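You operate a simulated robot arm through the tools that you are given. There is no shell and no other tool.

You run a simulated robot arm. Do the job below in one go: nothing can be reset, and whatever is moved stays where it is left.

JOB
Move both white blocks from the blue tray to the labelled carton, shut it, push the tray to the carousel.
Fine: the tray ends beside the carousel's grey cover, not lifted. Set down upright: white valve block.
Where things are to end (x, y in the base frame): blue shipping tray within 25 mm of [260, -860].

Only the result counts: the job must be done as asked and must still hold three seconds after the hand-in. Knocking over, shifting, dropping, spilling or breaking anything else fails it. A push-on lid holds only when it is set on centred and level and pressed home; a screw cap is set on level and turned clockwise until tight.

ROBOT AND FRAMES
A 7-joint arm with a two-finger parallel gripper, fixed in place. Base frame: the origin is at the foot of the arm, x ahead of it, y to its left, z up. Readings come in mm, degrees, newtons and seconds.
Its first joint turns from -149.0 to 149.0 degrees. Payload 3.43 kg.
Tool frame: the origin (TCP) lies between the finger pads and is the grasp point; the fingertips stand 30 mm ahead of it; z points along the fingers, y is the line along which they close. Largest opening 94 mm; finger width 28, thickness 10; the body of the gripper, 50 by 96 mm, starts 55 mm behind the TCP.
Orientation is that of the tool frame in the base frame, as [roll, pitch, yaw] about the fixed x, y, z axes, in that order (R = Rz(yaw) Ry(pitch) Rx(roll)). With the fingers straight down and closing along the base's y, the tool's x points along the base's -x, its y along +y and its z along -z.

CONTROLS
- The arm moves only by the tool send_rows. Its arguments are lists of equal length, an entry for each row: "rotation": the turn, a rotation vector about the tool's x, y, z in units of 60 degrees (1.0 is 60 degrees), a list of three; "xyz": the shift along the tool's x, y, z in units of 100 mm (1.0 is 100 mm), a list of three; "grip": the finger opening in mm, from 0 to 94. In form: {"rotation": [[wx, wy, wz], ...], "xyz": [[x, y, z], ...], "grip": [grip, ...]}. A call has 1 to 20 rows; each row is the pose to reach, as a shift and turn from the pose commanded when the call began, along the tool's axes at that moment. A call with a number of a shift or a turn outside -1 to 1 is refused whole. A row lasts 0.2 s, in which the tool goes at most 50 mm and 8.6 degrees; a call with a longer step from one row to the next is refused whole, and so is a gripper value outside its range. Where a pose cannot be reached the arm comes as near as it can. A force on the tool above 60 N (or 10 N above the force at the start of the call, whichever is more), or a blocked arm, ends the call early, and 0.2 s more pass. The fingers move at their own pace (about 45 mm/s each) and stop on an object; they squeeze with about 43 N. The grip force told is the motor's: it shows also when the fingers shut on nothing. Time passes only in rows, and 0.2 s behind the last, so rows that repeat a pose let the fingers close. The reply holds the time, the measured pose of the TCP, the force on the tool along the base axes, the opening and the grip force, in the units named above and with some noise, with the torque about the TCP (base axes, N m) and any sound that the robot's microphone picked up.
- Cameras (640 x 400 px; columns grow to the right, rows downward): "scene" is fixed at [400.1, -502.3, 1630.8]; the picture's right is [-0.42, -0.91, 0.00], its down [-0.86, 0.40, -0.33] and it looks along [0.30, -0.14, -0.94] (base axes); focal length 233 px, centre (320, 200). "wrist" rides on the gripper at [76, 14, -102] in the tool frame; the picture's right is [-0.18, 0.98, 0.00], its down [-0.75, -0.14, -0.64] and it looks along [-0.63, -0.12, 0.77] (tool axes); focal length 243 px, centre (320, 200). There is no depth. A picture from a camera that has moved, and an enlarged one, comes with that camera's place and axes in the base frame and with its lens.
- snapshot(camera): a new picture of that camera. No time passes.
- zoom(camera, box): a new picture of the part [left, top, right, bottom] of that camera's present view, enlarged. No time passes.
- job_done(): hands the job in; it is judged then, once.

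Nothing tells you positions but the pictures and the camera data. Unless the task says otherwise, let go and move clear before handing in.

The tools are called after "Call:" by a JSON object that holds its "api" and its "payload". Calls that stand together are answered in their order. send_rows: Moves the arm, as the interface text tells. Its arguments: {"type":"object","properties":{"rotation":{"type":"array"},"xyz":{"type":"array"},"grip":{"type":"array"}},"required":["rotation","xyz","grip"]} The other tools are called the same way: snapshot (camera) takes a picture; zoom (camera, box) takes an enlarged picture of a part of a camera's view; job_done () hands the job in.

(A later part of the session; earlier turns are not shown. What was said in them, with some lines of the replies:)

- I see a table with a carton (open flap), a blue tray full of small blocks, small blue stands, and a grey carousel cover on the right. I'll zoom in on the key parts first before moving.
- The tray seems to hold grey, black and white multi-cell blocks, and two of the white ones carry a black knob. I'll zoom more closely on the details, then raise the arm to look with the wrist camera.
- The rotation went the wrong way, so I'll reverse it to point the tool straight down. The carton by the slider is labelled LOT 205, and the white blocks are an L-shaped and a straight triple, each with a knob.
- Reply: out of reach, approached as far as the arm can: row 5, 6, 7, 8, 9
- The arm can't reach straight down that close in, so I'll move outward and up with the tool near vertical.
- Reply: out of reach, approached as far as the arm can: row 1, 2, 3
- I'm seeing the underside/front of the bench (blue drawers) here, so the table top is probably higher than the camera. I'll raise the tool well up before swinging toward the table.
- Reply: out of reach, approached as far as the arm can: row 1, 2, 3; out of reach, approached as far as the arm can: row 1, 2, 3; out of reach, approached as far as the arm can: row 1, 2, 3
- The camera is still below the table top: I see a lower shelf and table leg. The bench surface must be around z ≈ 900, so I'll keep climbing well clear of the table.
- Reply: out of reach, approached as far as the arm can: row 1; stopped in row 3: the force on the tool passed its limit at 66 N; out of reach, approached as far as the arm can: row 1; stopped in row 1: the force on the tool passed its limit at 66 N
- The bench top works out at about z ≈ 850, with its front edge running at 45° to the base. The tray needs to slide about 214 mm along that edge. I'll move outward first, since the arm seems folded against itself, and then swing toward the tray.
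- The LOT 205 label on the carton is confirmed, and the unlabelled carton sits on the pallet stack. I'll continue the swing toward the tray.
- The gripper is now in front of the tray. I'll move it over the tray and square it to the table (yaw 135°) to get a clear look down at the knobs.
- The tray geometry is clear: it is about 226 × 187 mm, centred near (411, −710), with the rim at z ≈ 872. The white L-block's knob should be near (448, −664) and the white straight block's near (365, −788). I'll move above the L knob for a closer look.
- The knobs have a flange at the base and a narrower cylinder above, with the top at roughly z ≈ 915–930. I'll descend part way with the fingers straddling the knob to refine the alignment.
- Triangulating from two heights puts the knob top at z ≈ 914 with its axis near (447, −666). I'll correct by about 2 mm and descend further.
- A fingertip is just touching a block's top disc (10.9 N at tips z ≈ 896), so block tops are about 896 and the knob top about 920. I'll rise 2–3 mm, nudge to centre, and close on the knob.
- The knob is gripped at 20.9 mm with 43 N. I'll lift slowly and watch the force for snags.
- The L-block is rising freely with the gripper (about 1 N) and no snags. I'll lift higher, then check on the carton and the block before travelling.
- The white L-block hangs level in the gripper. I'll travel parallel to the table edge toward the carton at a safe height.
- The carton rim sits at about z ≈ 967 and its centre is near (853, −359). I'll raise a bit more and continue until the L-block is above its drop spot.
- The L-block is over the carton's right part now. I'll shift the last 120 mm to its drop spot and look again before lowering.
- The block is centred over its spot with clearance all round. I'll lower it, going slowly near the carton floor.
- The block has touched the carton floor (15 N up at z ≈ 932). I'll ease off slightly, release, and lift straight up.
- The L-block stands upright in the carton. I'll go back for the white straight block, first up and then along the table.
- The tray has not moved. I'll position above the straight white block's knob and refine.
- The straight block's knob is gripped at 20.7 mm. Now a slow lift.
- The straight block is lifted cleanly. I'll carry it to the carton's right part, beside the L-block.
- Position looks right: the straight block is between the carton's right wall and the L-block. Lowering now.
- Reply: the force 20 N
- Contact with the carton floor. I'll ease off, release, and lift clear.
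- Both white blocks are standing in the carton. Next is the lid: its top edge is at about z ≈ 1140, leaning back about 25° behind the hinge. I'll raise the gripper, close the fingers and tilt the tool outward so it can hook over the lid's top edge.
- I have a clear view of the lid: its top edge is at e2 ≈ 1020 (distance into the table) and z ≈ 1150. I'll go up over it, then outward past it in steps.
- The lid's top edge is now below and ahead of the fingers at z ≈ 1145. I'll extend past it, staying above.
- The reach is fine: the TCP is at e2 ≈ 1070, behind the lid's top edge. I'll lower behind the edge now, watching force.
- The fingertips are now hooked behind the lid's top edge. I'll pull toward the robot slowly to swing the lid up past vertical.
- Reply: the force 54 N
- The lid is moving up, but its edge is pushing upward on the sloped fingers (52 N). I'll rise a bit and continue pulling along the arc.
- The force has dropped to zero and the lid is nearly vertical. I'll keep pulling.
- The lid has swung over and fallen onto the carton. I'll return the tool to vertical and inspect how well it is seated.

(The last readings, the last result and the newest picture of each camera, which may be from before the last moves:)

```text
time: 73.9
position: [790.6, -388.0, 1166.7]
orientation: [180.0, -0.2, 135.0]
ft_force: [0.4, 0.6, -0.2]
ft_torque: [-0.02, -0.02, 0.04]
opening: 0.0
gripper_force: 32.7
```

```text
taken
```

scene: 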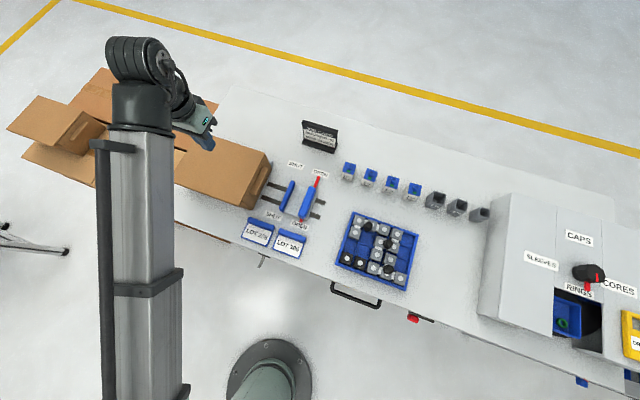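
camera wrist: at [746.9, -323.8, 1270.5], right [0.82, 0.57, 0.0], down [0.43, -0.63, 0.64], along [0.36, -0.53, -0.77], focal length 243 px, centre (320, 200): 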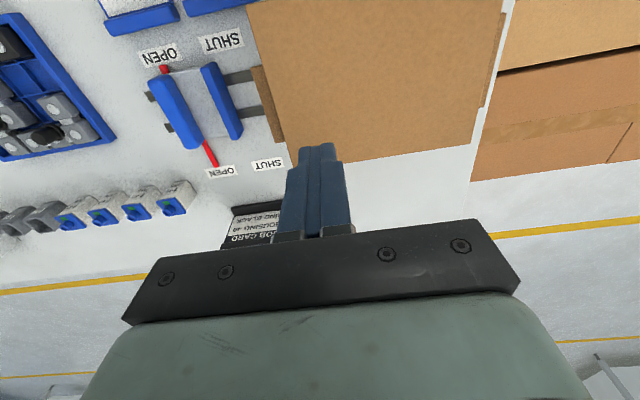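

Call:
{"api": "zoom", "payload": {"camera": "scene", "box": [150, 110, 290, 230]}}

Call:
{"api": "send_rows", "payload": {"rotation": [[0, 0, 0], [0, 0, 0], [0, 0, 0], [0, 0, 0]], "xyz": [[0.4, 0, 0], [0.8, 0, 0], [1.0, 0, 0], [1.0, 0, 0]], "grip": [0, 0, 0, 0]}}

Call:
{"api": "snapshot", "payload": {"camera": "wrist"}}

```text
3.33 times, centred on (220, 170) of scene
camera zoom: at [400.1, -502.3, 1630.8], right [-0.42, -0.91, 0.0], down [-0.86, 0.4, -0.33], along [0.3, -0.14, -0.94], focal length 777 px, centre (653, 300)
```

zoom: 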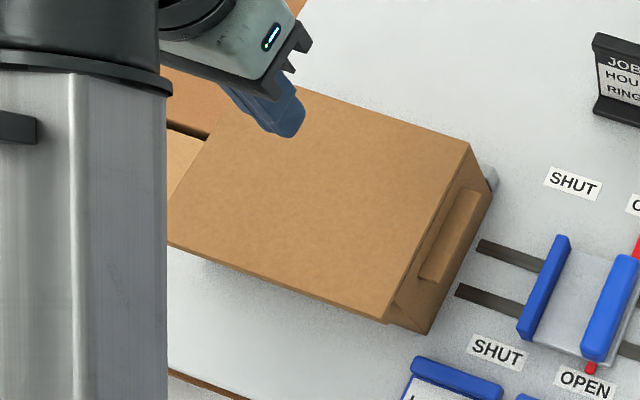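

```text
time: 74.9
position: [723.4, -319.4, 1158.2]
orientation: [179.8, 0.6, 134.9]
ft_force: [0.3, -0.4, 0.5]
ft_torque: [-0.02, 0.02, 0.0]
opening: 0.0
gripper_force: 33.4
out of reach, approached as far as the arm can: row 3, 4
```

```text
taken
camera wrist: at [678.3, -254.3, 1261.3], right [0.83, 0.56, 0.0], down [0.43, -0.63, 0.65], along [0.37, -0.53, -0.76], focal length 243 px, centre (320, 200)
```

wrist: 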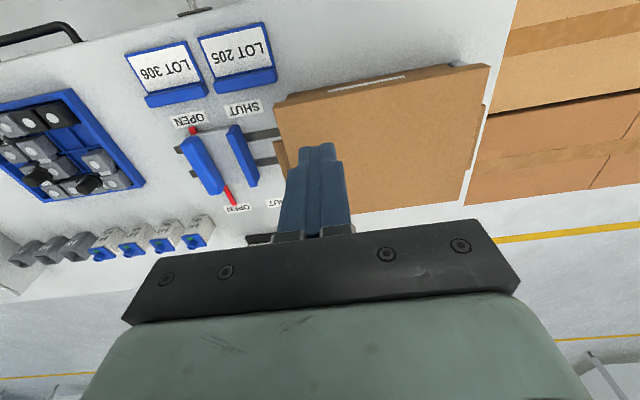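

The lid lies on the carton nearly closed. I'll press it home with the closed fingertips near the middle of the front edge.

Call:
{"api": "send_rows", "payload": {"rotation": [[0, 0, 0], [0, 0, 0], [0, 0, 0], [0, 0, 0]], "xyz": [[-0.15, 0.2, 0.3], [-0.3, 0.4, 0.6], [-0.38, 0.6, 0.9], [-0.38, 0.6, 0.9]], "grip": [0, 0, 0, 0]}}

Call:
{"api": "snapshot", "payload": {"camera": "wrist"}}

Call:
{"api": "zoom", "payload": {"camera": "scene", "box": [150, 110, 290, 230]}}

```text
time: 75.9
position: [791.6, -304.4, 1067.8]
orientation: [180.0, 0.0, 135.0]
ft_force: [0.3, -0.6, -0.1]
ft_torque: [0.02, -0.01, -0.01]
opening: 0.0
gripper_force: 32.8
```

```text
taken
camera wrist: at [748.0, -239.3, 1171.9], right [0.82, 0.57, 0.0], down [0.43, -0.63, 0.64], along [0.36, -0.53, -0.77], focal length 243 px, centre (320, 200)
```

wrist: 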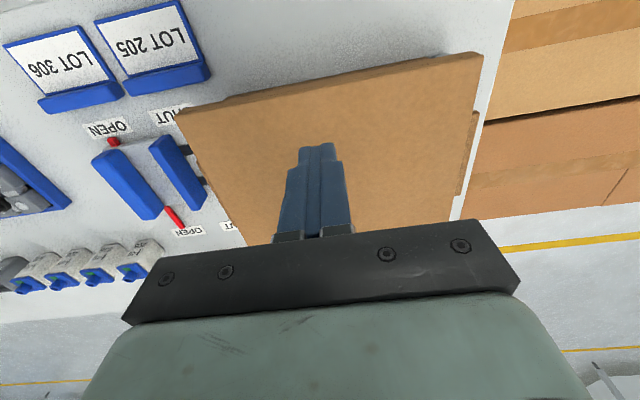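

```text
3.33 times, centred on (220, 170) of scene
camera zoom: at [400.1, -502.3, 1630.8], right [-0.42, -0.91, 0.0], down [-0.86, 0.4, -0.33], along [0.3, -0.14, -0.94], focal length 777 px, centre (653, 300)
```

zoom: 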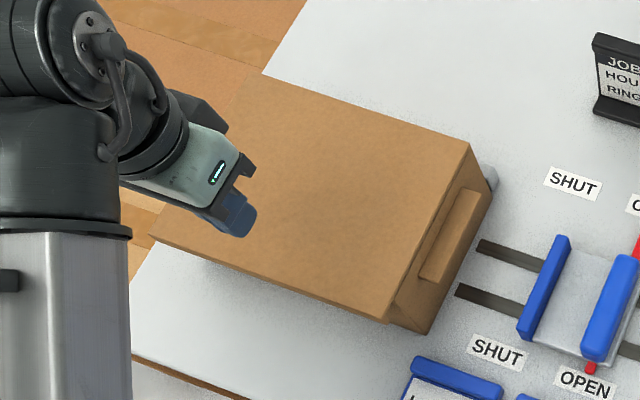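

Call:
{"api": "send_rows", "payload": {"rotation": [[0, 0, 0], [0, 0, 0], [0, 0, 0]], "xyz": [[0, 0, 0.25], [0, 0, 0.5], [0, 0, 0.5]], "grip": [0, 0, 0]}}

Call:
{"api": "send_rows", "payload": {"rotation": [[0, 0, 0], [0, 0, 0], [0, 0, 0], [0, 0, 0], [0, 0, 0], [0, 0, 0]], "xyz": [[0, 0, 0.03], [0, 0, 0.06], [0, 0, 0.09], [0, 0, 0.12], [0, 0, 0.15], [0, 0, 0.18]], "grip": [0, 0, 0, 0, 0, 0]}}

```text
time: 76.7
position: [791.6, -304.1, 1018.4]
orientation: [-179.9, 0.1, 135.0]
ft_force: [-0.7, -0.3, -0.4]
ft_torque: [0.01, 0.0, 0.0]
opening: 0.0
gripper_force: 32.8
```

```text
time: 78.1
position: [790.8, -305.1, 1004.5]
orientation: [-180.0, 0.2, 135.0]
ft_force: [-1.8, 0.6, 44.4]
ft_torque: [-0.42, -0.33, -0.01]
opening: 0.0
gripper_force: 33.0
```

Pressing at 44 N with the fingertips at z ≈ 974.5. I'll compare heights by pressing at the front-right and near the hinge to confirm the lid lies level.

Call:
{"api": "send_rows", "payload": {"rotation": [[0, 0, 0], [0, 0, 0], [0, 0, 0]], "xyz": [[0, 0, 0.012], [0, 0, 0.012], [0, 0, 0.012]], "grip": [0, 0, 0]}}

Call:
{"api": "send_rows", "payload": {"rotation": [[0, 0, 0], [0, 0, 0], [0, 0, 0], [0, 0, 0], [0, 0, 0]], "xyz": [[0, 0, -0.2], [0, 0, -0.3], [-0.4, 0, -0.3], [-0.8, 0, -0.3], [-0.8, 0, -0.3]], "grip": [0, 0, 0, 0, 0]}}

Call:
{"api": "snapshot", "payload": {"camera": "wrist"}}

Call:
{"api": "zoom", "payload": {"camera": "scene", "box": [150, 110, 290, 230]}}

```text
time: 78.8
position: [791.8, -305.1, 1005.5]
orientation: [179.9, 0.5, 135.0]
ft_force: [-6.5, 1.8, 26.5]
ft_torque: [-0.25, -0.18, 0.01]
opening: 0.2
gripper_force: 32.9
stopped in row 3: the force on the tool passed its limit at 60 N (the readings are from after the stop); the commanded pose is now the measured one
```

```text
time: 80.0
position: [849.4, -360.5, 1031.2]
orientation: [180.0, 0.2, 135.0]
ft_force: [-0.7, 0.4, -0.5]
ft_torque: [0.02, 0.01, 0.01]
opening: 0.2
gripper_force: 32.9
```

```text
taken
camera wrist: at [805.5, -296.3, 1134.3], right [0.82, 0.57, 0.0], down [0.43, -0.63, 0.64], along [0.36, -0.53, -0.77], focal length 243 px, centre (320, 200)
```

wrist: 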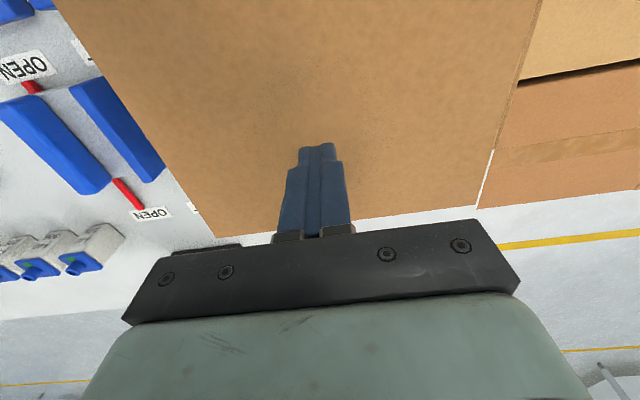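

```text
3.33 times, centred on (220, 170) of scene
camera zoom: at [400.1, -502.3, 1630.8], right [-0.42, -0.91, 0.0], down [-0.86, 0.4, -0.33], along [0.3, -0.14, -0.94], focal length 777 px, centre (653, 300)
```

zoom: 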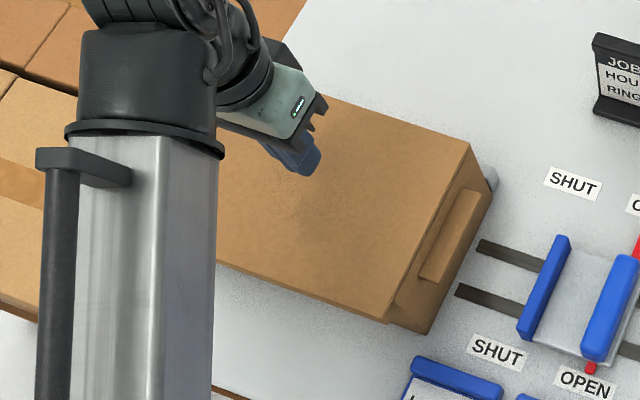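

Call:
{"api": "send_rows", "payload": {"rotation": [[0, 0, 0], [0, 0, 0], [0, 0, 0], [0, 0, 0], [0, 0, 0], [0, 0, 0]], "xyz": [[0, 0, 0.15], [0, 0, 0.22], [0, 0, 0.25], [0, 0, 0.27], [0, 0, 0.29], [0, 0, 0.29]], "grip": [0, 0, 0, 0, 0, 0]}}

Call:
{"api": "send_rows", "payload": {"rotation": [[0, 0, 0], [0, 0, 0], [0, 0, 0]], "xyz": [[0, 0, -0.3], [0, 0, -0.6], [0, 0, -0.6]], "grip": [0, 0, 0]}}

```text
time: 81.4
position: [848.2, -360.4, 1004.7]
orientation: [179.9, 0.4, 135.0]
ft_force: [4.6, 1.2, 54.6]
ft_torque: [-0.2, -0.36, -0.05]
opening: 0.0
gripper_force: 32.5
```

```text
time: 82.2
position: [849.5, -361.1, 1063.2]
orientation: [-180.0, 0.1, 135.0]
ft_force: [-0.4, 0.1, 0.1]
ft_torque: [0.01, -0.01, -0.03]
opening: 0.0
gripper_force: 33.0
```

The lid is level, with the same height front and middle under load, and pressed shut. Now the tray: I'll travel to its left side, then turn the tool 90° so both open fingers can push squarely on the tray's left wall.

Call:
{"api": "send_rows", "payload": {"rotation": [[0, 0, 0], [0, 0, 0], [0, 0, 0]], "xyz": [[0.08, -0.48, 0], [0.16, -0.96, 0], [0.16, -0.96, 0]], "grip": [0, 0, 0]}}

Call:
{"api": "send_rows", "payload": {"rotation": [[0, 0, 0], [0, 0, 0], [0, 0, 0]], "xyz": [[0.08, -0.48, 0], [0.16, -0.96, 0], [0.16, -0.96, 0]], "grip": [0, 0, 0]}}

Call:
{"api": "send_rows", "payload": {"rotation": [[0, 0, 0], [0, 0, 0], [0, 0, 0]], "xyz": [[0.08, -0.48, 0], [0.16, -0.96, 0], [0.16, -0.96, 0]], "grip": [0, 0, 0]}}

Call:
{"api": "send_rows", "payload": {"rotation": [[0, 0, 0], [0, 0, 0], [0, 0, 0]], "xyz": [[0.08, -0.48, 0], [0.16, -0.96, 0], [0.16, -0.96, 0]], "grip": [0, 0, 0]}}

Call:
{"api": "snapshot", "payload": {"camera": "wrist"}}

Call:
{"api": "zoom", "payload": {"camera": "scene", "box": [120, 60, 320, 240]}}

```text
time: 83.0
position: [769.4, -417.6, 1063.3]
orientation: [179.9, 0.1, 135.1]
ft_force: [0.2, 1.4, -0.4]
ft_torque: [-0.01, 0.0, 0.0]
opening: 0.0
gripper_force: 32.9
```

```text
time: 83.8
position: [690.3, -473.0, 1062.1]
orientation: [-180.0, 0.1, 135.0]
ft_force: [-0.7, 0.2, 0.1]
ft_torque: [0.03, 0.0, 0.0]
opening: 0.0
gripper_force: 32.9
```

```text
time: 84.6
position: [612.3, -529.7, 1061.2]
orientation: [-180.0, 0.2, 135.0]
ft_force: [0.3, 0.1, 0.3]
ft_torque: [0.01, 0.01, 0.01]
opening: 0.0
gripper_force: 32.7
```

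```text
time: 85.4
position: [533.0, -586.0, 1062.4]
orientation: [180.0, 0.2, 135.0]
ft_force: [-0.6, -0.4, -0.6]
ft_torque: [0.01, 0.0, -0.01]
opening: 0.1
gripper_force: 32.7
```

```text
taken
camera wrist: at [489.1, -521.8, 1165.7], right [0.82, 0.57, 0.0], down [0.43, -0.63, 0.64], along [0.36, -0.53, -0.76], focal length 243 px, centre (320, 200)
```

wrist: 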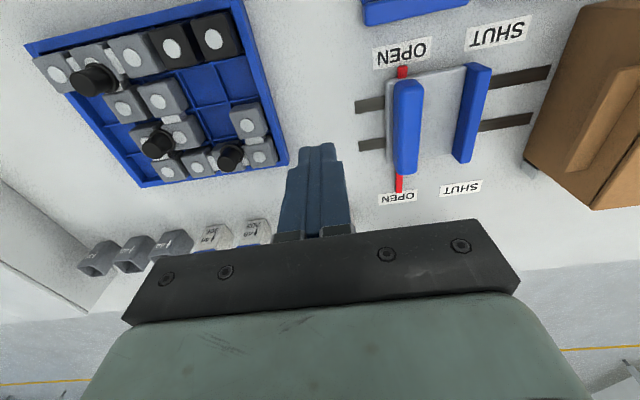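

```text
2.22 times, centred on (220, 150) of scene
camera zoom: at [400.1, -502.3, 1630.8], right [-0.42, -0.91, 0.0], down [-0.86, 0.4, -0.33], along [0.3, -0.14, -0.94], focal length 518 px, centre (542, 311)
```

zoom: 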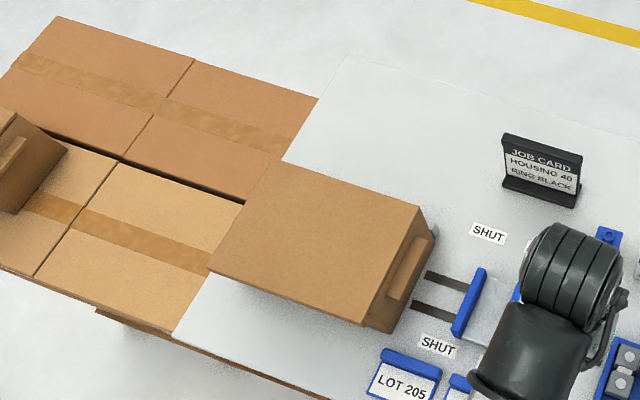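

The carton stays closed, and the tray's centre re-measures at (408, −711), so a straight 210 mm push along the table will do. Rotating the tool by 90° now.

Call:
{"api": "send_rows", "payload": {"rotation": [[0, 0, 0.14], [0, 0, 0.28], [0, 0, 0.42], [0, 0, 0.56], [0, 0, 0.7], [0, 0, 0.75], [0, 0, 0.75]], "xyz": [[0, 0, 0], [0, 0, 0], [0, 0, 0], [0, 0, 0], [0, 0, 0], [0, 0, 0], [0, 0, 0]], "grip": [20, 40, 60, 70, 70, 70, 70]}}

Call:
{"api": "send_rows", "payload": {"rotation": [[0, 0, 0.14], [0, 0, 0.28], [0, 0, 0.42], [0, 0, 0.56], [0, 0, 0.7], [0, 0, 0.75], [0, 0, 0.75]], "xyz": [[0, 0, 0], [0, 0, 0], [0, 0, 0], [0, 0, 0], [0, 0, 0], [0, 0, 0], [0, 0, 0]], "grip": [70, 70, 70, 70, 70, 70, 70]}}

Call:
{"api": "snapshot", "payload": {"camera": "wrist"}}

Call:
{"api": "snapshot", "payload": {"camera": "scene"}}

```text
time: 87.0
position: [533.6, -588.1, 1061.7]
orientation: [179.9, 0.1, 89.9]
ft_force: [0.9, -0.3, -1.0]
ft_torque: [0.04, 0.02, 0.01]
opening: 70.0
gripper_force: 0.1
```

```text
time: 88.6
position: [532.6, -588.4, 1062.3]
orientation: [179.7, 0.0, 44.9]
ft_force: [0.7, 0.8, -0.2]
ft_torque: [-0.01, 0.02, -0.01]
opening: 70.1
gripper_force: 0.1
```

```text
taken
camera wrist: at [596.5, -543.1, 1165.2], right [0.56, -0.83, 0.0], down [-0.63, -0.43, 0.64], along [-0.53, -0.36, -0.77], focal length 243 px, centre (320, 200)
```

wrist: 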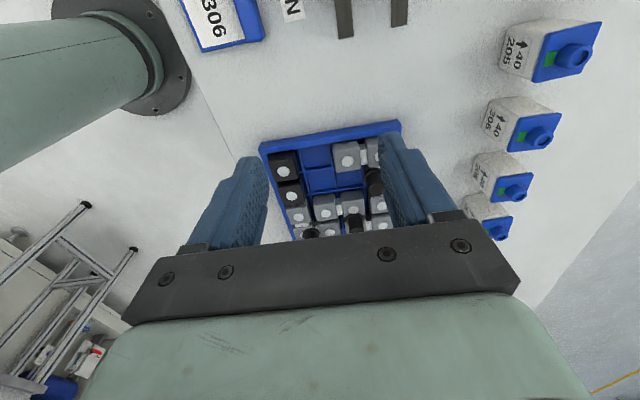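

```text
taken
```

scene: 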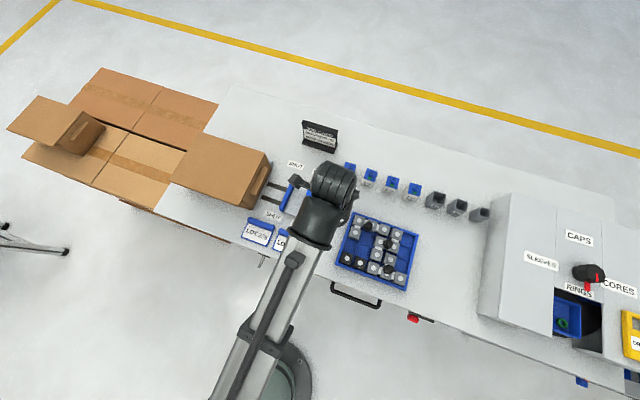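

The tool is squared up behind the tray's left wall, with clear table below it. I'll descend beside the tray with the fingers spread.

Call:
{"api": "send_rows", "payload": {"rotation": [[0, 0, 0], [0, 0, 0], [0, 0, 0], [0, 0, 0]], "xyz": [[0, 0, 0.4], [0, 0, 0.8], [0, 0, 1.0], [0, 0, 1.0]], "grip": [70, 70, 70, 70]}}

Call:
{"api": "send_rows", "payload": {"rotation": [[0, 0, 0], [0, 0, 0], [0, 0, 0], [0, 0, 0], [0, 0, 0]], "xyz": [[0, 0, 0.3], [0, 0, 0.5], [0, 0, 0.6], [0, 0, 0.7], [0, 0, 0.7]], "grip": [70, 70, 70, 70, 70]}}

Call:
{"api": "snapshot", "payload": {"camera": "wrist"}}

Call:
{"api": "zoom", "payload": {"camera": "wrist", "box": [180, 60, 460, 235]}}

```text
time: 89.6
position: [532.0, -589.0, 960.6]
orientation: [179.7, 0.0, 45.0]
ft_force: [-0.2, -1.2, -0.7]
ft_torque: [0.02, -0.02, -0.01]
opening: 70.1
gripper_force: 0.1
```

```text
time: 90.8
position: [534.2, -587.5, 892.8]
orientation: [179.8, 0.0, 45.0]
ft_force: [0.7, 0.2, -0.5]
ft_torque: [-0.02, -0.03, 0.02]
opening: 70.1
gripper_force: 0.0
```

```text
taken
camera wrist: at [597.2, -543.4, 995.6], right [0.57, -0.82, 0.0], down [-0.63, -0.43, 0.64], along [-0.53, -0.36, -0.77], focal length 243 px, centre (320, 200)
```

wrist: 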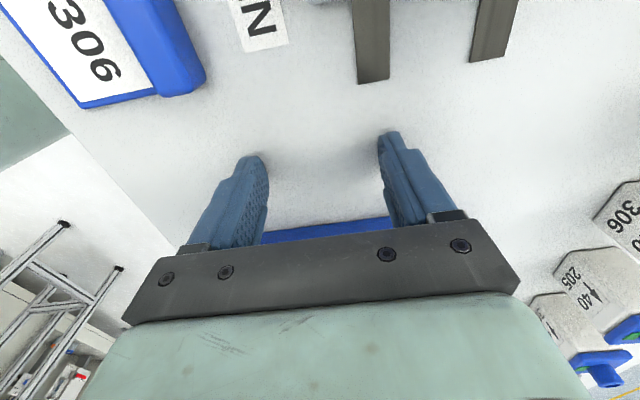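

```text
2.29 times, centred on (320, 148) of wrist
camera zoom: at [597.2, -543.4, 995.6], right [0.57, -0.82, 0.0], down [-0.63, -0.43, 0.64], along [-0.53, -0.36, -0.77], focal length 555 px, centre (320, 320)
```

zoom: 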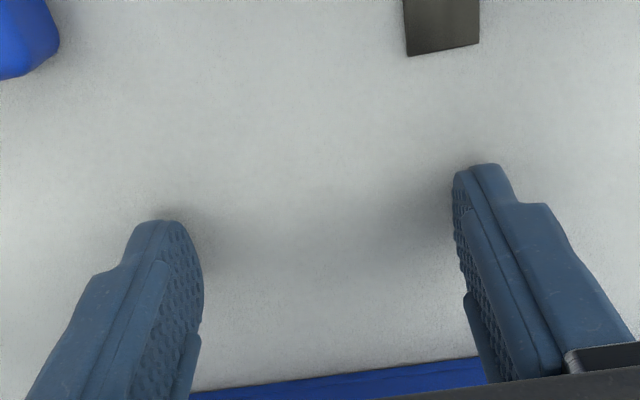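

Call:
{"api": "send_rows", "payload": {"rotation": [[0, 0, 0], [0, 0, 0], [0, 0, 0], [0, 0, 0], [0, 0, 0]], "xyz": [[0, -0.015, 0.04], [-0.15, -0.015, 0.04], [-0.3, -0.015, 0.04], [-0.4, -0.015, 0.04], [-0.4, -0.015, 0.04]], "grip": [70, 70, 70, 70, 70]}}

Call:
{"api": "snapshot", "payload": {"camera": "wrist"}}

```text
time: 91.5
position: [524.3, -595.3, 890.2]
orientation: [179.7, -0.8, 45.0]
ft_force: [3.6, 4.8, 12.9]
ft_torque: [0.39, 0.37, -0.22]
opening: 70.0
gripper_force: 0.3
stopped in row 3: the force on the tool passed its limit at 63 N (the readings are from after the stop); the commanded pose is now the measured one
```

```text
taken
camera wrist: at [586.6, -551.8, 994.9], right [0.57, -0.82, 0.0], down [-0.64, -0.44, 0.63], along [-0.52, -0.36, -0.78], focal length 243 px, centre (320, 200)
```

wrist: 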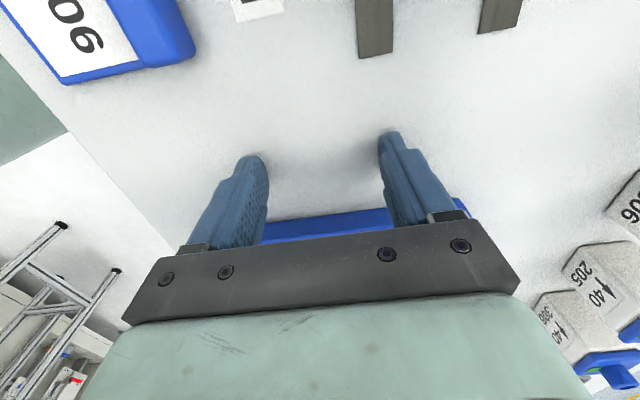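

The fingertips touched the table (top at z ≈ 860). I'll rise a few millimetres, level the tool, then advance.

Call:
{"api": "send_rows", "payload": {"rotation": [[0.005, -0.0133, 0], [0.005, -0.0133, 0], [0.005, -0.0133, 0]], "xyz": [[0, 0, -0.035], [0, 0, -0.035], [0, 0, -0.035]], "grip": [70, 70, 70]}}

Call:
{"api": "send_rows", "payload": {"rotation": [[0, 0, 0], [0, 0, 0], [0, 0, 0]], "xyz": [[-0.1, 0, 0], [-0.2, 0, 0], [-0.2, 0, 0]], "grip": [70, 70, 70]}}

Call:
{"api": "zoom", "payload": {"camera": "wrist", "box": [180, 100, 500, 300]}}

```text
time: 92.3
position: [524.0, -596.0, 891.3]
orientation: [-179.9, 0.1, 45.1]
ft_force: [-1.0, -0.5, -0.2]
ft_torque: [0.02, -0.03, 0.03]
opening: 70.0
gripper_force: 0.0
```

```text
time: 93.1
position: [508.8, -609.6, 893.9]
orientation: [-179.9, 0.0, 45.1]
ft_force: [-0.4, 0.1, 0.4]
ft_torque: [0.02, -0.04, -0.02]
opening: 69.9
gripper_force: 0.1
```

```text
2.00 times, centred on (340, 200) of wrist
camera zoom: at [573.5, -566.2, 996.4], right [0.57, -0.82, 0.0], down [-0.63, -0.43, 0.64], along [-0.53, -0.36, -0.77], focal length 485 px, centre (280, 200)
```

zoom: 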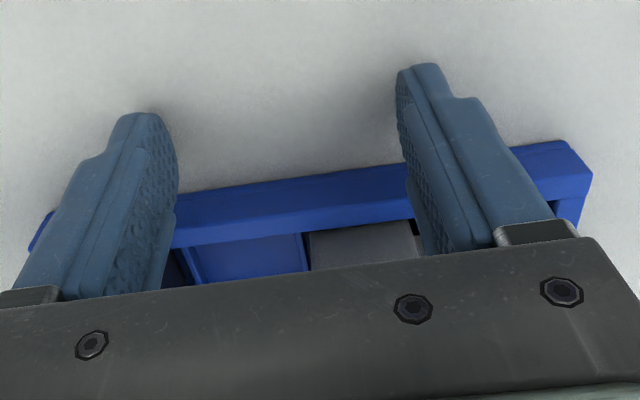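

The fingers hover just off the table, about 14 mm from the tray wall. I'll push slowly.

Call:
{"api": "send_rows", "payload": {"rotation": [[0, 0, 0], [0, 0, 0], [0, 0, 0], [0, 0, 0], [0, 0, 0]], "xyz": [[-0.08, 0, 0], [-0.14, 0, 0], [-0.2, 0, 0], [-0.28, 0, 0], [-0.36, 0, 0]], "grip": [70, 70, 70, 70, 70]}}

Call:
{"api": "snapshot", "payload": {"camera": "wrist"}}

Call:
{"api": "zoom", "payload": {"camera": "scene", "box": [300, 180, 500, 320]}}

```text
time: 94.3
position: [484.9, -634.1, 893.3]
orientation: [-180.0, 0.1, 45.1]
ft_force: [3.5, 3.0, 1.6]
ft_torque: [0.11, 0.0, -0.08]
opening: 70.0
gripper_force: 0.3
```

```text
taken
camera wrist: at [548.5, -591.2, 996.5], right [0.57, -0.82, 0.0], down [-0.63, -0.43, 0.64], along [-0.53, -0.36, -0.77], focal length 243 px, centre (320, 200)
```

wrist: 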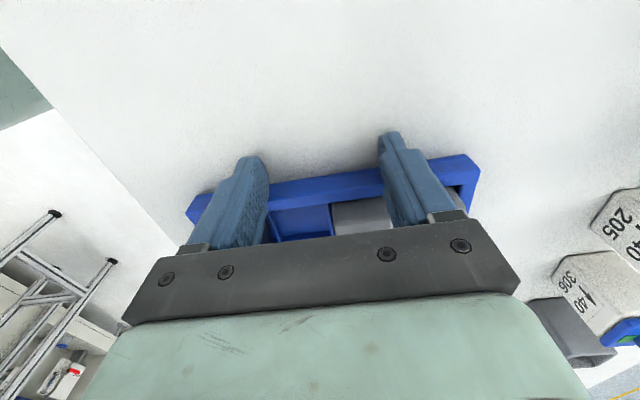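

```text
2.86 times, centred on (400, 250) of scene
camera zoom: at [400.1, -502.3, 1630.8], right [-0.42, -0.91, 0.0], down [-0.86, 0.4, -0.33], along [0.3, -0.14, -0.94], focal length 666 px, centre (91, 57)
```

zoom: 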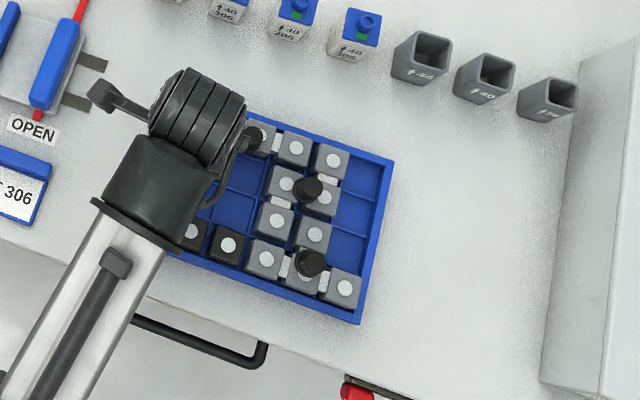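

The tray slides with a gentle 5 N push and stays square. Continuing.

Call:
{"api": "send_rows", "payload": {"rotation": [[0, 0, 0], [0, 0, 0], [0, 0, 0], [0, 0, 0], [0, 0, 0], [0, 0, 0], [0, 0, 0], [0, 0, 0], [0, 0, 0]], "xyz": [[-0.1, 0, 0], [-0.2, 0, 0], [-0.3, 0, 0], [-0.4, 0, 0], [-0.5, 0, 0], [-0.6, 0, 0], [-0.7, 0, 0], [-0.8, 0, 0], [-0.9, 0, 0]], "grip": [70, 70, 70, 70, 70, 70, 70, 70, 70]}}

Call:
{"api": "snapshot", "payload": {"camera": "wrist"}}

Call:
{"api": "snapshot", "payload": {"camera": "scene"}}

Call:
{"api": "zoom", "payload": {"camera": "scene", "box": [340, 190, 540, 330]}}

```text
time: 96.3
position: [421.5, -699.9, 892.5]
orientation: [-179.9, 0.1, 45.1]
ft_force: [3.1, 2.3, 2.0]
ft_torque: [0.1, 0.01, -0.16]
opening: 70.0
gripper_force: 0.1
```

```text
taken
camera wrist: at [484.8, -655.1, 996.3], right [0.57, -0.82, 0.0], down [-0.63, -0.43, 0.64], along [-0.53, -0.36, -0.77], focal length 243 px, centre (320, 200)
```

wrist: 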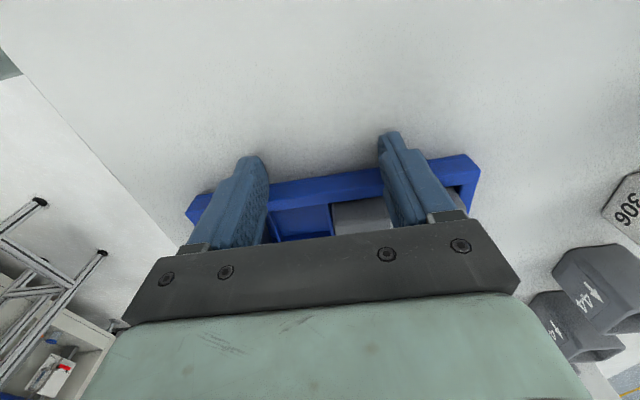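

```text
taken
```

scene: 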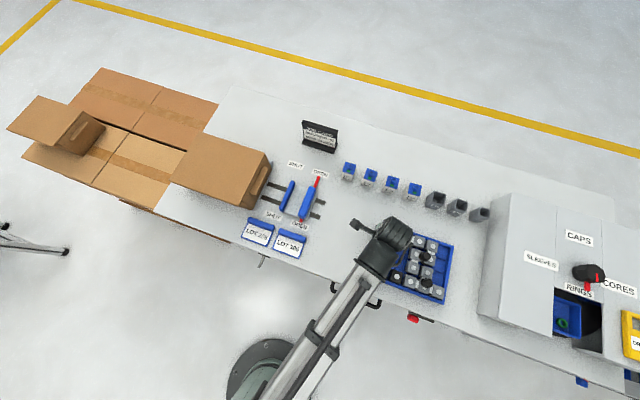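

```text
2.86 times, centred on (440, 260) of scene
camera zoom: at [400.1, -502.3, 1630.8], right [-0.42, -0.91, 0.0], down [-0.86, 0.4, -0.33], along [0.3, -0.14, -0.94], focal length 666 px, centre (-23, 29)
```

zoom: 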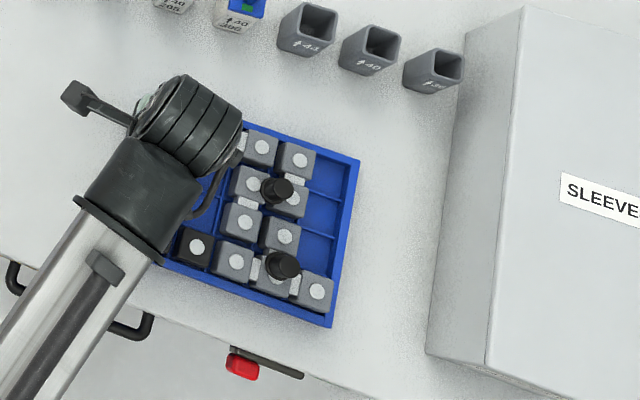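

Tray centre is now about e1 ≈ 326 mm along the table and needs about 424, with the cover at about 547. I'll push another 60 mm, then measure before finishing.

Call:
{"api": "send_rows", "payload": {"rotation": [[0, 0, 0], [0, 0, 0], [0, 0, 0], [0, 0, 0], [0, 0, 0], [0, 0, 0], [0, 0, 0]], "xyz": [[-0.1, 0, 0], [-0.2, 0, 0], [-0.3, 0, 0], [-0.4, 0, 0], [-0.5, 0, 0], [-0.6, 0, 0], [-0.6, 0, 0]], "grip": [70, 70, 70, 70, 70, 70, 70]}}

Call:
{"api": "zoom", "payload": {"camera": "scene", "box": [360, 190, 520, 330]}}

Call:
{"api": "snapshot", "payload": {"camera": "wrist"}}

```text
time: 97.9
position: [378.7, -742.5, 892.5]
orientation: [-179.8, 0.1, 45.1]
ft_force: [2.7, 1.7, -0.1]
ft_torque: [0.08, -0.04, -0.1]
opening: 69.9
gripper_force: 0.0
```

```text
2.86 times, centred on (440, 260) of scene
camera zoom: at [400.1, -502.3, 1630.8], right [-0.42, -0.91, 0.0], down [-0.86, 0.4, -0.33], along [0.3, -0.14, -0.94], focal length 666 px, centre (-23, 29)
```

zoom: 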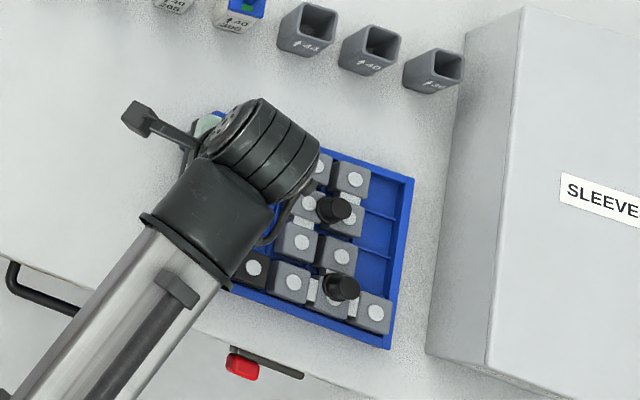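

```text
taken
camera wrist: at [442.7, -697.8, 996.7], right [0.57, -0.82, 0.0], down [-0.63, -0.43, 0.64], along [-0.53, -0.36, -0.77], focal length 243 px, centre (320, 200)
```

wrist: 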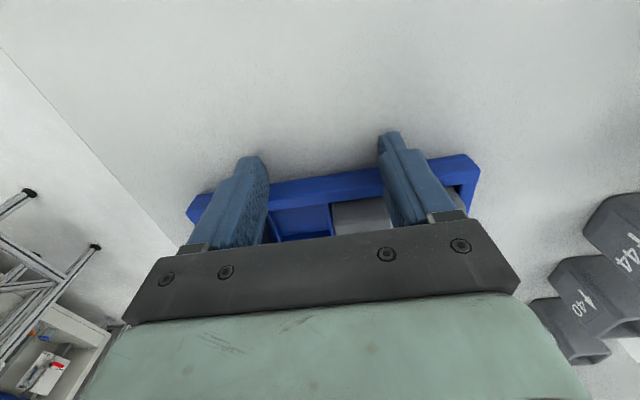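

Call:
{"api": "send_rows", "payload": {"rotation": [[0, 0, 0], [0, 0, 0], [0, 0, 0], [0, 0, 0], [0, 0, 0]], "xyz": [[-0.08, 0, 0], [-0.16, 0, 0], [-0.25, 0, 0], [-0.34, 0, 0], [-0.34, 0, 0]], "grip": [70, 70, 70, 70, 70]}}

Call:
{"api": "zoom", "payload": {"camera": "scene", "box": [360, 190, 520, 330]}}

```text
time: 99.1
position: [354.6, -766.9, 893.3]
orientation: [-179.9, 0.2, 45.0]
ft_force: [0.4, 1.3, 0.5]
ft_torque: [0.0, -0.06, -0.06]
opening: 70.1
gripper_force: 0.0
```

```text
2.86 times, centred on (440, 260) of scene
camera zoom: at [400.1, -502.3, 1630.8], right [-0.42, -0.91, 0.0], down [-0.86, 0.4, -0.33], along [0.3, -0.14, -0.94], focal length 666 px, centre (-23, 29)
```

zoom: 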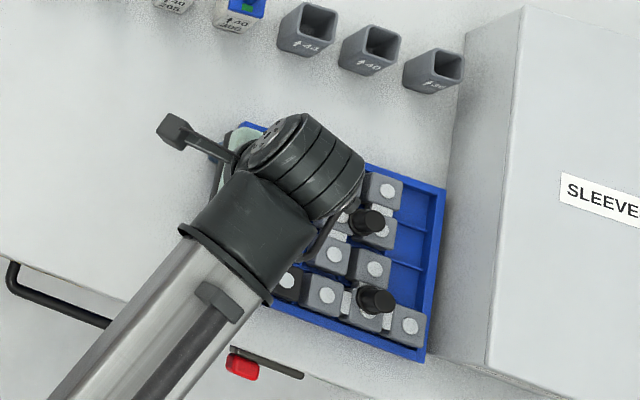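

The tray's right edge is at e1 ≈ 536, next to the cover (≈ 547) without touching, which puts its centre right at the target. I'll back off and rise to verify.

Call:
{"api": "send_rows", "payload": {"rotation": [[0, 0, 0], [0, 0, 0], [0, 0, 0], [0, 0, 0], [0, 0, 0]], "xyz": [[0.1, 0, 0], [0.25, 0, 0], [0.5, 0, 0], [0.8, 0, 0], [0.8, 0, 0]], "grip": [70, 70, 70, 70, 70]}}

Call:
{"api": "send_rows", "payload": {"rotation": [[0, 0, 0], [0, 0, 0], [0, 0, 0], [0, 0, 0]], "xyz": [[0, 0, -0.3], [0, 0, -0.65], [0, 0, -1.0], [0, 0, -1.0]], "grip": [70, 70, 70, 70]}}

Call:
{"api": "send_rows", "payload": {"rotation": [[0, 0, 0], [0, 0, 0], [0, 0, 0], [0, 0, 0]], "xyz": [[0, 0, -0.3], [0.1, 0, -0.65], [0.2, 0, -1.0], [0.2, 0, -1.0]], "grip": [70, 70, 70, 70]}}

Call:
{"api": "snapshot", "payload": {"camera": "wrist"}}

Call:
{"api": "snapshot", "payload": {"camera": "scene"}}

```text
time: 100.3
position: [411.3, -708.6, 893.4]
orientation: [-179.8, 0.2, 45.1]
ft_force: [-0.7, 0.6, 0.5]
ft_torque: [-0.02, 0.0, 0.03]
opening: 69.8
gripper_force: 0.0
```

```text
time: 101.3
position: [412.1, -708.8, 993.3]
orientation: [-179.9, 0.0, 45.1]
ft_force: [-0.7, 0.6, -0.6]
ft_torque: [0.0, -0.01, 0.05]
opening: 69.8
gripper_force: 0.0
```

```text
time: 102.3
position: [423.6, -694.7, 1094.5]
orientation: [-179.9, 0.1, 45.1]
ft_force: [0.0, 0.6, 0.7]
ft_torque: [-0.01, 0.0, -0.03]
opening: 70.2
gripper_force: 0.1
```

```text
taken
camera wrist: at [488.8, -650.6, 1196.8], right [0.57, -0.82, 0.0], down [-0.63, -0.43, 0.64], along [-0.53, -0.36, -0.77], focal length 243 px, centre (320, 200)
```

wrist: 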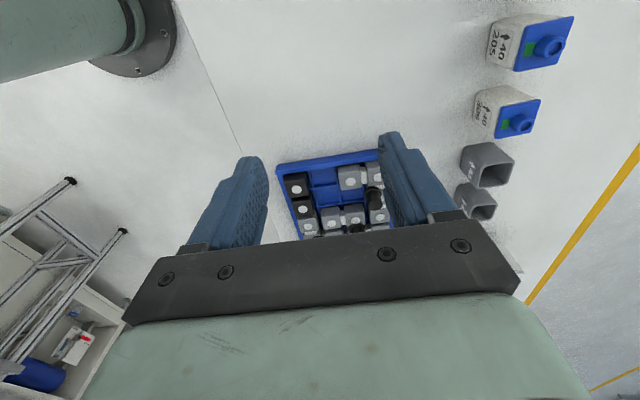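

```text
taken
```

scene: 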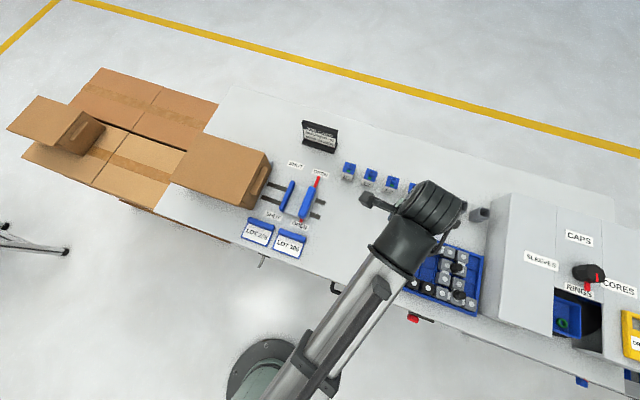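

I'll move clear of the scene camera's line of sight and measure the tray's final position.

Call:
{"api": "send_rows", "payload": {"rotation": [[0, 0, 0], [0, 0, 0], [0, 0, 0], [0, 0, 0]], "xyz": [[0.4, 0, 0], [0.8, 0, 0], [1.0, 0, 0], [1.0, 0, 0]], "grip": [70, 70, 70, 70]}}

Call:
{"api": "send_rows", "payload": {"rotation": [[0, 0, 0], [0, 0, 0], [0, 0, 0], [0, 0, 0]], "xyz": [[0.4, 0, 0], [0.8, 0, 0], [1.0, 0, 0], [1.0, 0, 0]], "grip": [70, 70, 70, 70]}}

Call:
{"api": "zoom", "payload": {"camera": "scene", "box": [380, 210, 520, 330]}}

Call:
{"api": "snapshot", "payload": {"camera": "scene"}}

Call:
{"api": "snapshot", "payload": {"camera": "wrist"}}

```text
time: 103.3
position: [496.4, -621.9, 1093.7]
orientation: [-179.9, 0.1, 45.1]
ft_force: [-0.3, 0.2, 0.3]
ft_torque: [-0.01, 0.01, 0.02]
opening: 69.9
gripper_force: 0.1
```

```text
time: 104.3
position: [568.4, -553.0, 1093.0]
orientation: [-179.8, 0.1, 45.1]
ft_force: [-0.5, 0.0, -0.1]
ft_torque: [0.02, -0.02, 0.0]
opening: 70.1
gripper_force: 0.1
```

```text
3.33 times, centred on (450, 270) of scene
camera zoom: at [400.1, -502.3, 1630.8], right [-0.42, -0.91, 0.0], down [-0.86, 0.4, -0.33], along [0.3, -0.14, -0.94], focal length 777 px, centre (-113, -33)
```

zoom: 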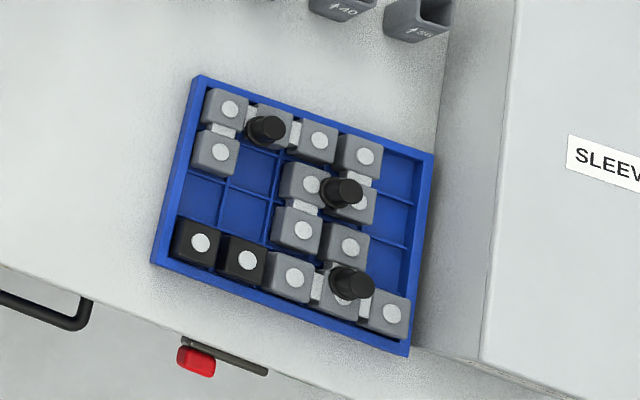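

```text
taken
```

scene: 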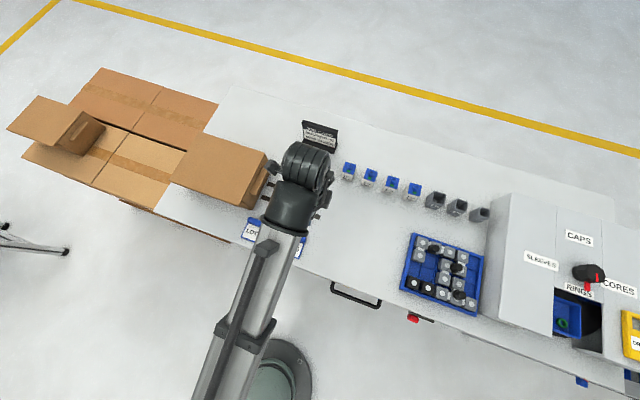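

```text
taken
camera wrist: at [631.1, -508.9, 1196.4], right [0.57, -0.82, 0.0], down [-0.63, -0.43, 0.64], along [-0.53, -0.36, -0.77], focal length 243 px, centre (320, 200)
```

wrist: 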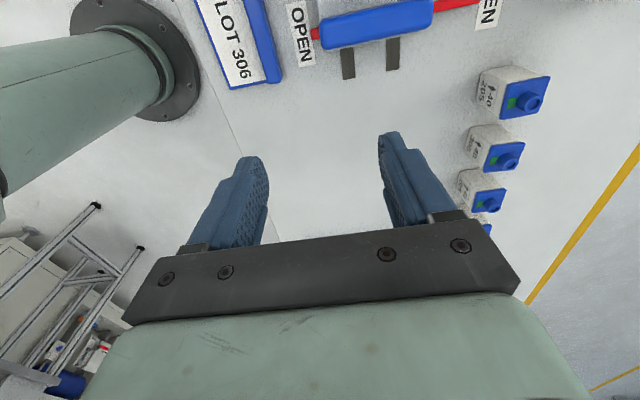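

Using corrected measurements, the tray's centre is at about (260, −860), right on target and square beside the cover. I'll take one last look at the carton's front to confirm the lid sits flush.

Call:
{"api": "send_rows", "payload": {"rotation": [[0, 0, -0.14], [0, 0, -0.28], [0, 0, -0.42], [0, 0, -0.56], [0, 0, -0.7], [0, 0, -0.75], [0, 0, -0.75]], "xyz": [[0, 0, 0], [0, 0, 0], [0, 0, 0], [0, 0, 0], [0, 0, 0], [0, 0, 0], [0, 0, 0]], "grip": [70, 70, 70, 70, 70, 70, 70]}}

Call:
{"api": "send_rows", "payload": {"rotation": [[0, 0, -0.14], [0, 0, -0.28], [0, 0, -0.42], [0, 0, -0.56], [0, 0, -0.7], [0, 0, -0.75], [0, 0, -0.75]], "xyz": [[0, 0, 0], [0, 0, 0], [0, 0, 0], [0, 0, 0], [0, 0, 0], [0, 0, 0], [0, 0, 0]], "grip": [70, 70, 70, 70, 70, 70, 70]}}

Call:
{"api": "send_rows", "payload": {"rotation": [[0, 0, 0], [0, 0, 0], [0, 0, 0], [0, 0, 0]], "xyz": [[0.25, 0.3, 0.1], [0.5, 0.6, 0.2], [0.75, 0.9, 0.3], [0.75, 0.9, 0.3]], "grip": [70, 70, 70, 70]}}

Call:
{"api": "send_rows", "payload": {"rotation": [[0, 0, 0], [0, 0, 0], [0, 0, 0], [0, 0, 0]], "xyz": [[0.25, 0.3, 0], [0.5, 0.6, 0], [0.75, 0.9, 0], [0.75, 0.9, 0]], "grip": [70, 70, 70, 70]}}

Call:
{"api": "snapshot", "payload": {"camera": "wrist"}}

Call:
{"api": "snapshot", "payload": {"camera": "scene"}}

```text
time: 105.9
position: [566.2, -554.5, 1093.6]
orientation: [-179.9, 0.1, 90.2]
ft_force: [-0.2, -0.1, -0.1]
ft_torque: [-0.01, -0.04, -0.02]
opening: 70.2
gripper_force: 0.0
```

```text
time: 107.5
position: [565.7, -553.4, 1092.4]
orientation: [-179.9, 0.0, 135.2]
ft_force: [-0.2, -0.2, -0.3]
ft_torque: [0.03, 0.03, 0.03]
opening: 69.9
gripper_force: 0.0
```

```text
time: 108.5
position: [577.3, -437.0, 1064.3]
orientation: [-179.9, -0.1, 135.1]
ft_force: [-1.0, -0.6, -0.3]
ft_torque: [0.03, -0.03, -0.01]
opening: 69.7
gripper_force: 0.0
```

```text
time: 109.5
position: [587.0, -318.1, 1063.9]
orientation: [-179.9, -0.1, 135.1]
ft_force: [-0.6, -0.3, -0.3]
ft_torque: [0.0, -0.02, -0.01]
opening: 70.0
gripper_force: 0.0
```

```text
taken
camera wrist: at [544.5, -255.1, 1167.2], right [0.82, 0.57, 0.0], down [0.44, -0.63, 0.64], along [0.36, -0.53, -0.77], focal length 243 px, centre (320, 200)
```

wrist: 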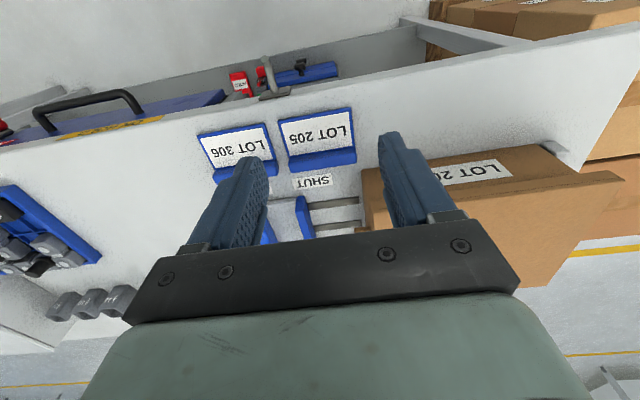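

```text
taken
```

scene: 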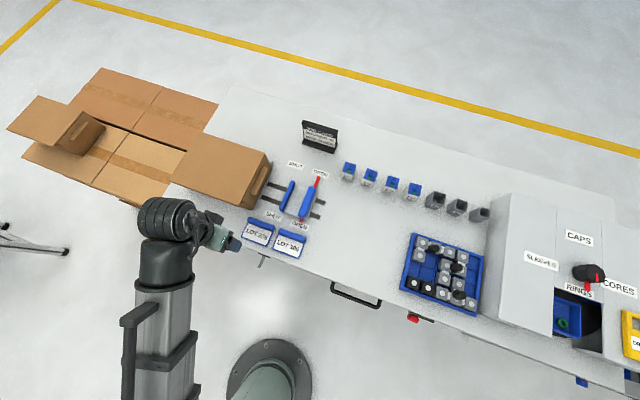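

Call:
{"api": "zoom", "payload": {"camera": "wrist", "box": [360, 130, 640, 305]}}

Call:
{"api": "zoom", "payload": {"camera": "scene", "box": [160, 110, 290, 220]}}

```text
2.29 times, centred on (500, 218) of wrist
camera zoom: at [544.5, -255.1, 1167.2], right [0.82, 0.57, 0.0], down [0.44, -0.63, 0.64], along [0.36, -0.53, -0.77], focal length 555 px, centre (-91, 160)
```

zoom: 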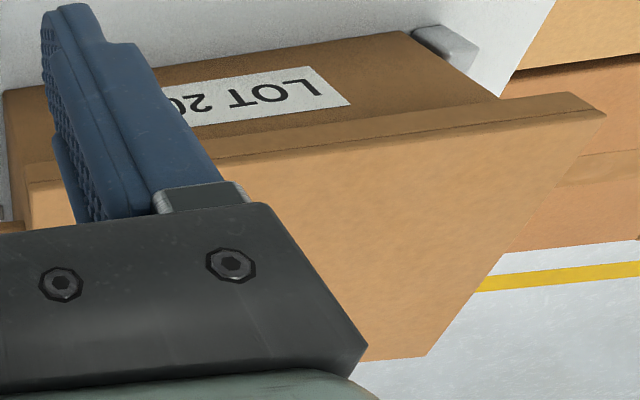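

```text
3.64 times, centred on (225, 165) of scene
camera zoom: at [400.1, -502.3, 1630.8], right [-0.42, -0.91, 0.0], down [-0.86, 0.4, -0.33], along [0.3, -0.14, -0.94], focal length 847 px, centre (666, 327)
```

zoom: 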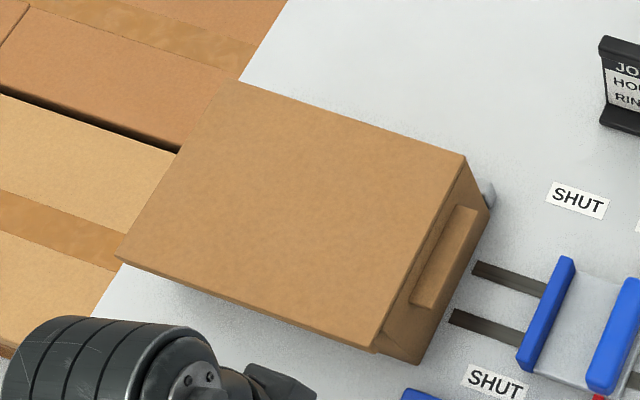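

The lid is level, with its front corner at z ≈ 974 and the same height at mid-lid, and its lip sits over the front wall. The tray is on target, nothing else looks disturbed and the gripper is clear, so I'm handing in.

Call:
{"api": "job_done", "payload": {}}

```text
The job is handed in.
```

The job is done and handed in; no verdict has come back yet.

- **White blocks:** both are in the LOT 205 carton. I saw them standing upright just before I shut the lid.
- **Carton:** the lid is shut and pressed down. It measured level at about 974 mm at the front and the middle. I felt no click when pressing, so I'm going by the height readings and the last pictures.
- **Tray:** it was pushed, not lifted. My measurements put its centre at about (260, −860), within a few mm of the target. It sits square beside the grey cover, with a gap of roughly 10 mm.
- **Contacts along the way:** the fingertips touched the table once while lining up the push, and one briefly touched the top of a block. In the last pictures nothing else had moved.

The gripper is open and clear of everything.
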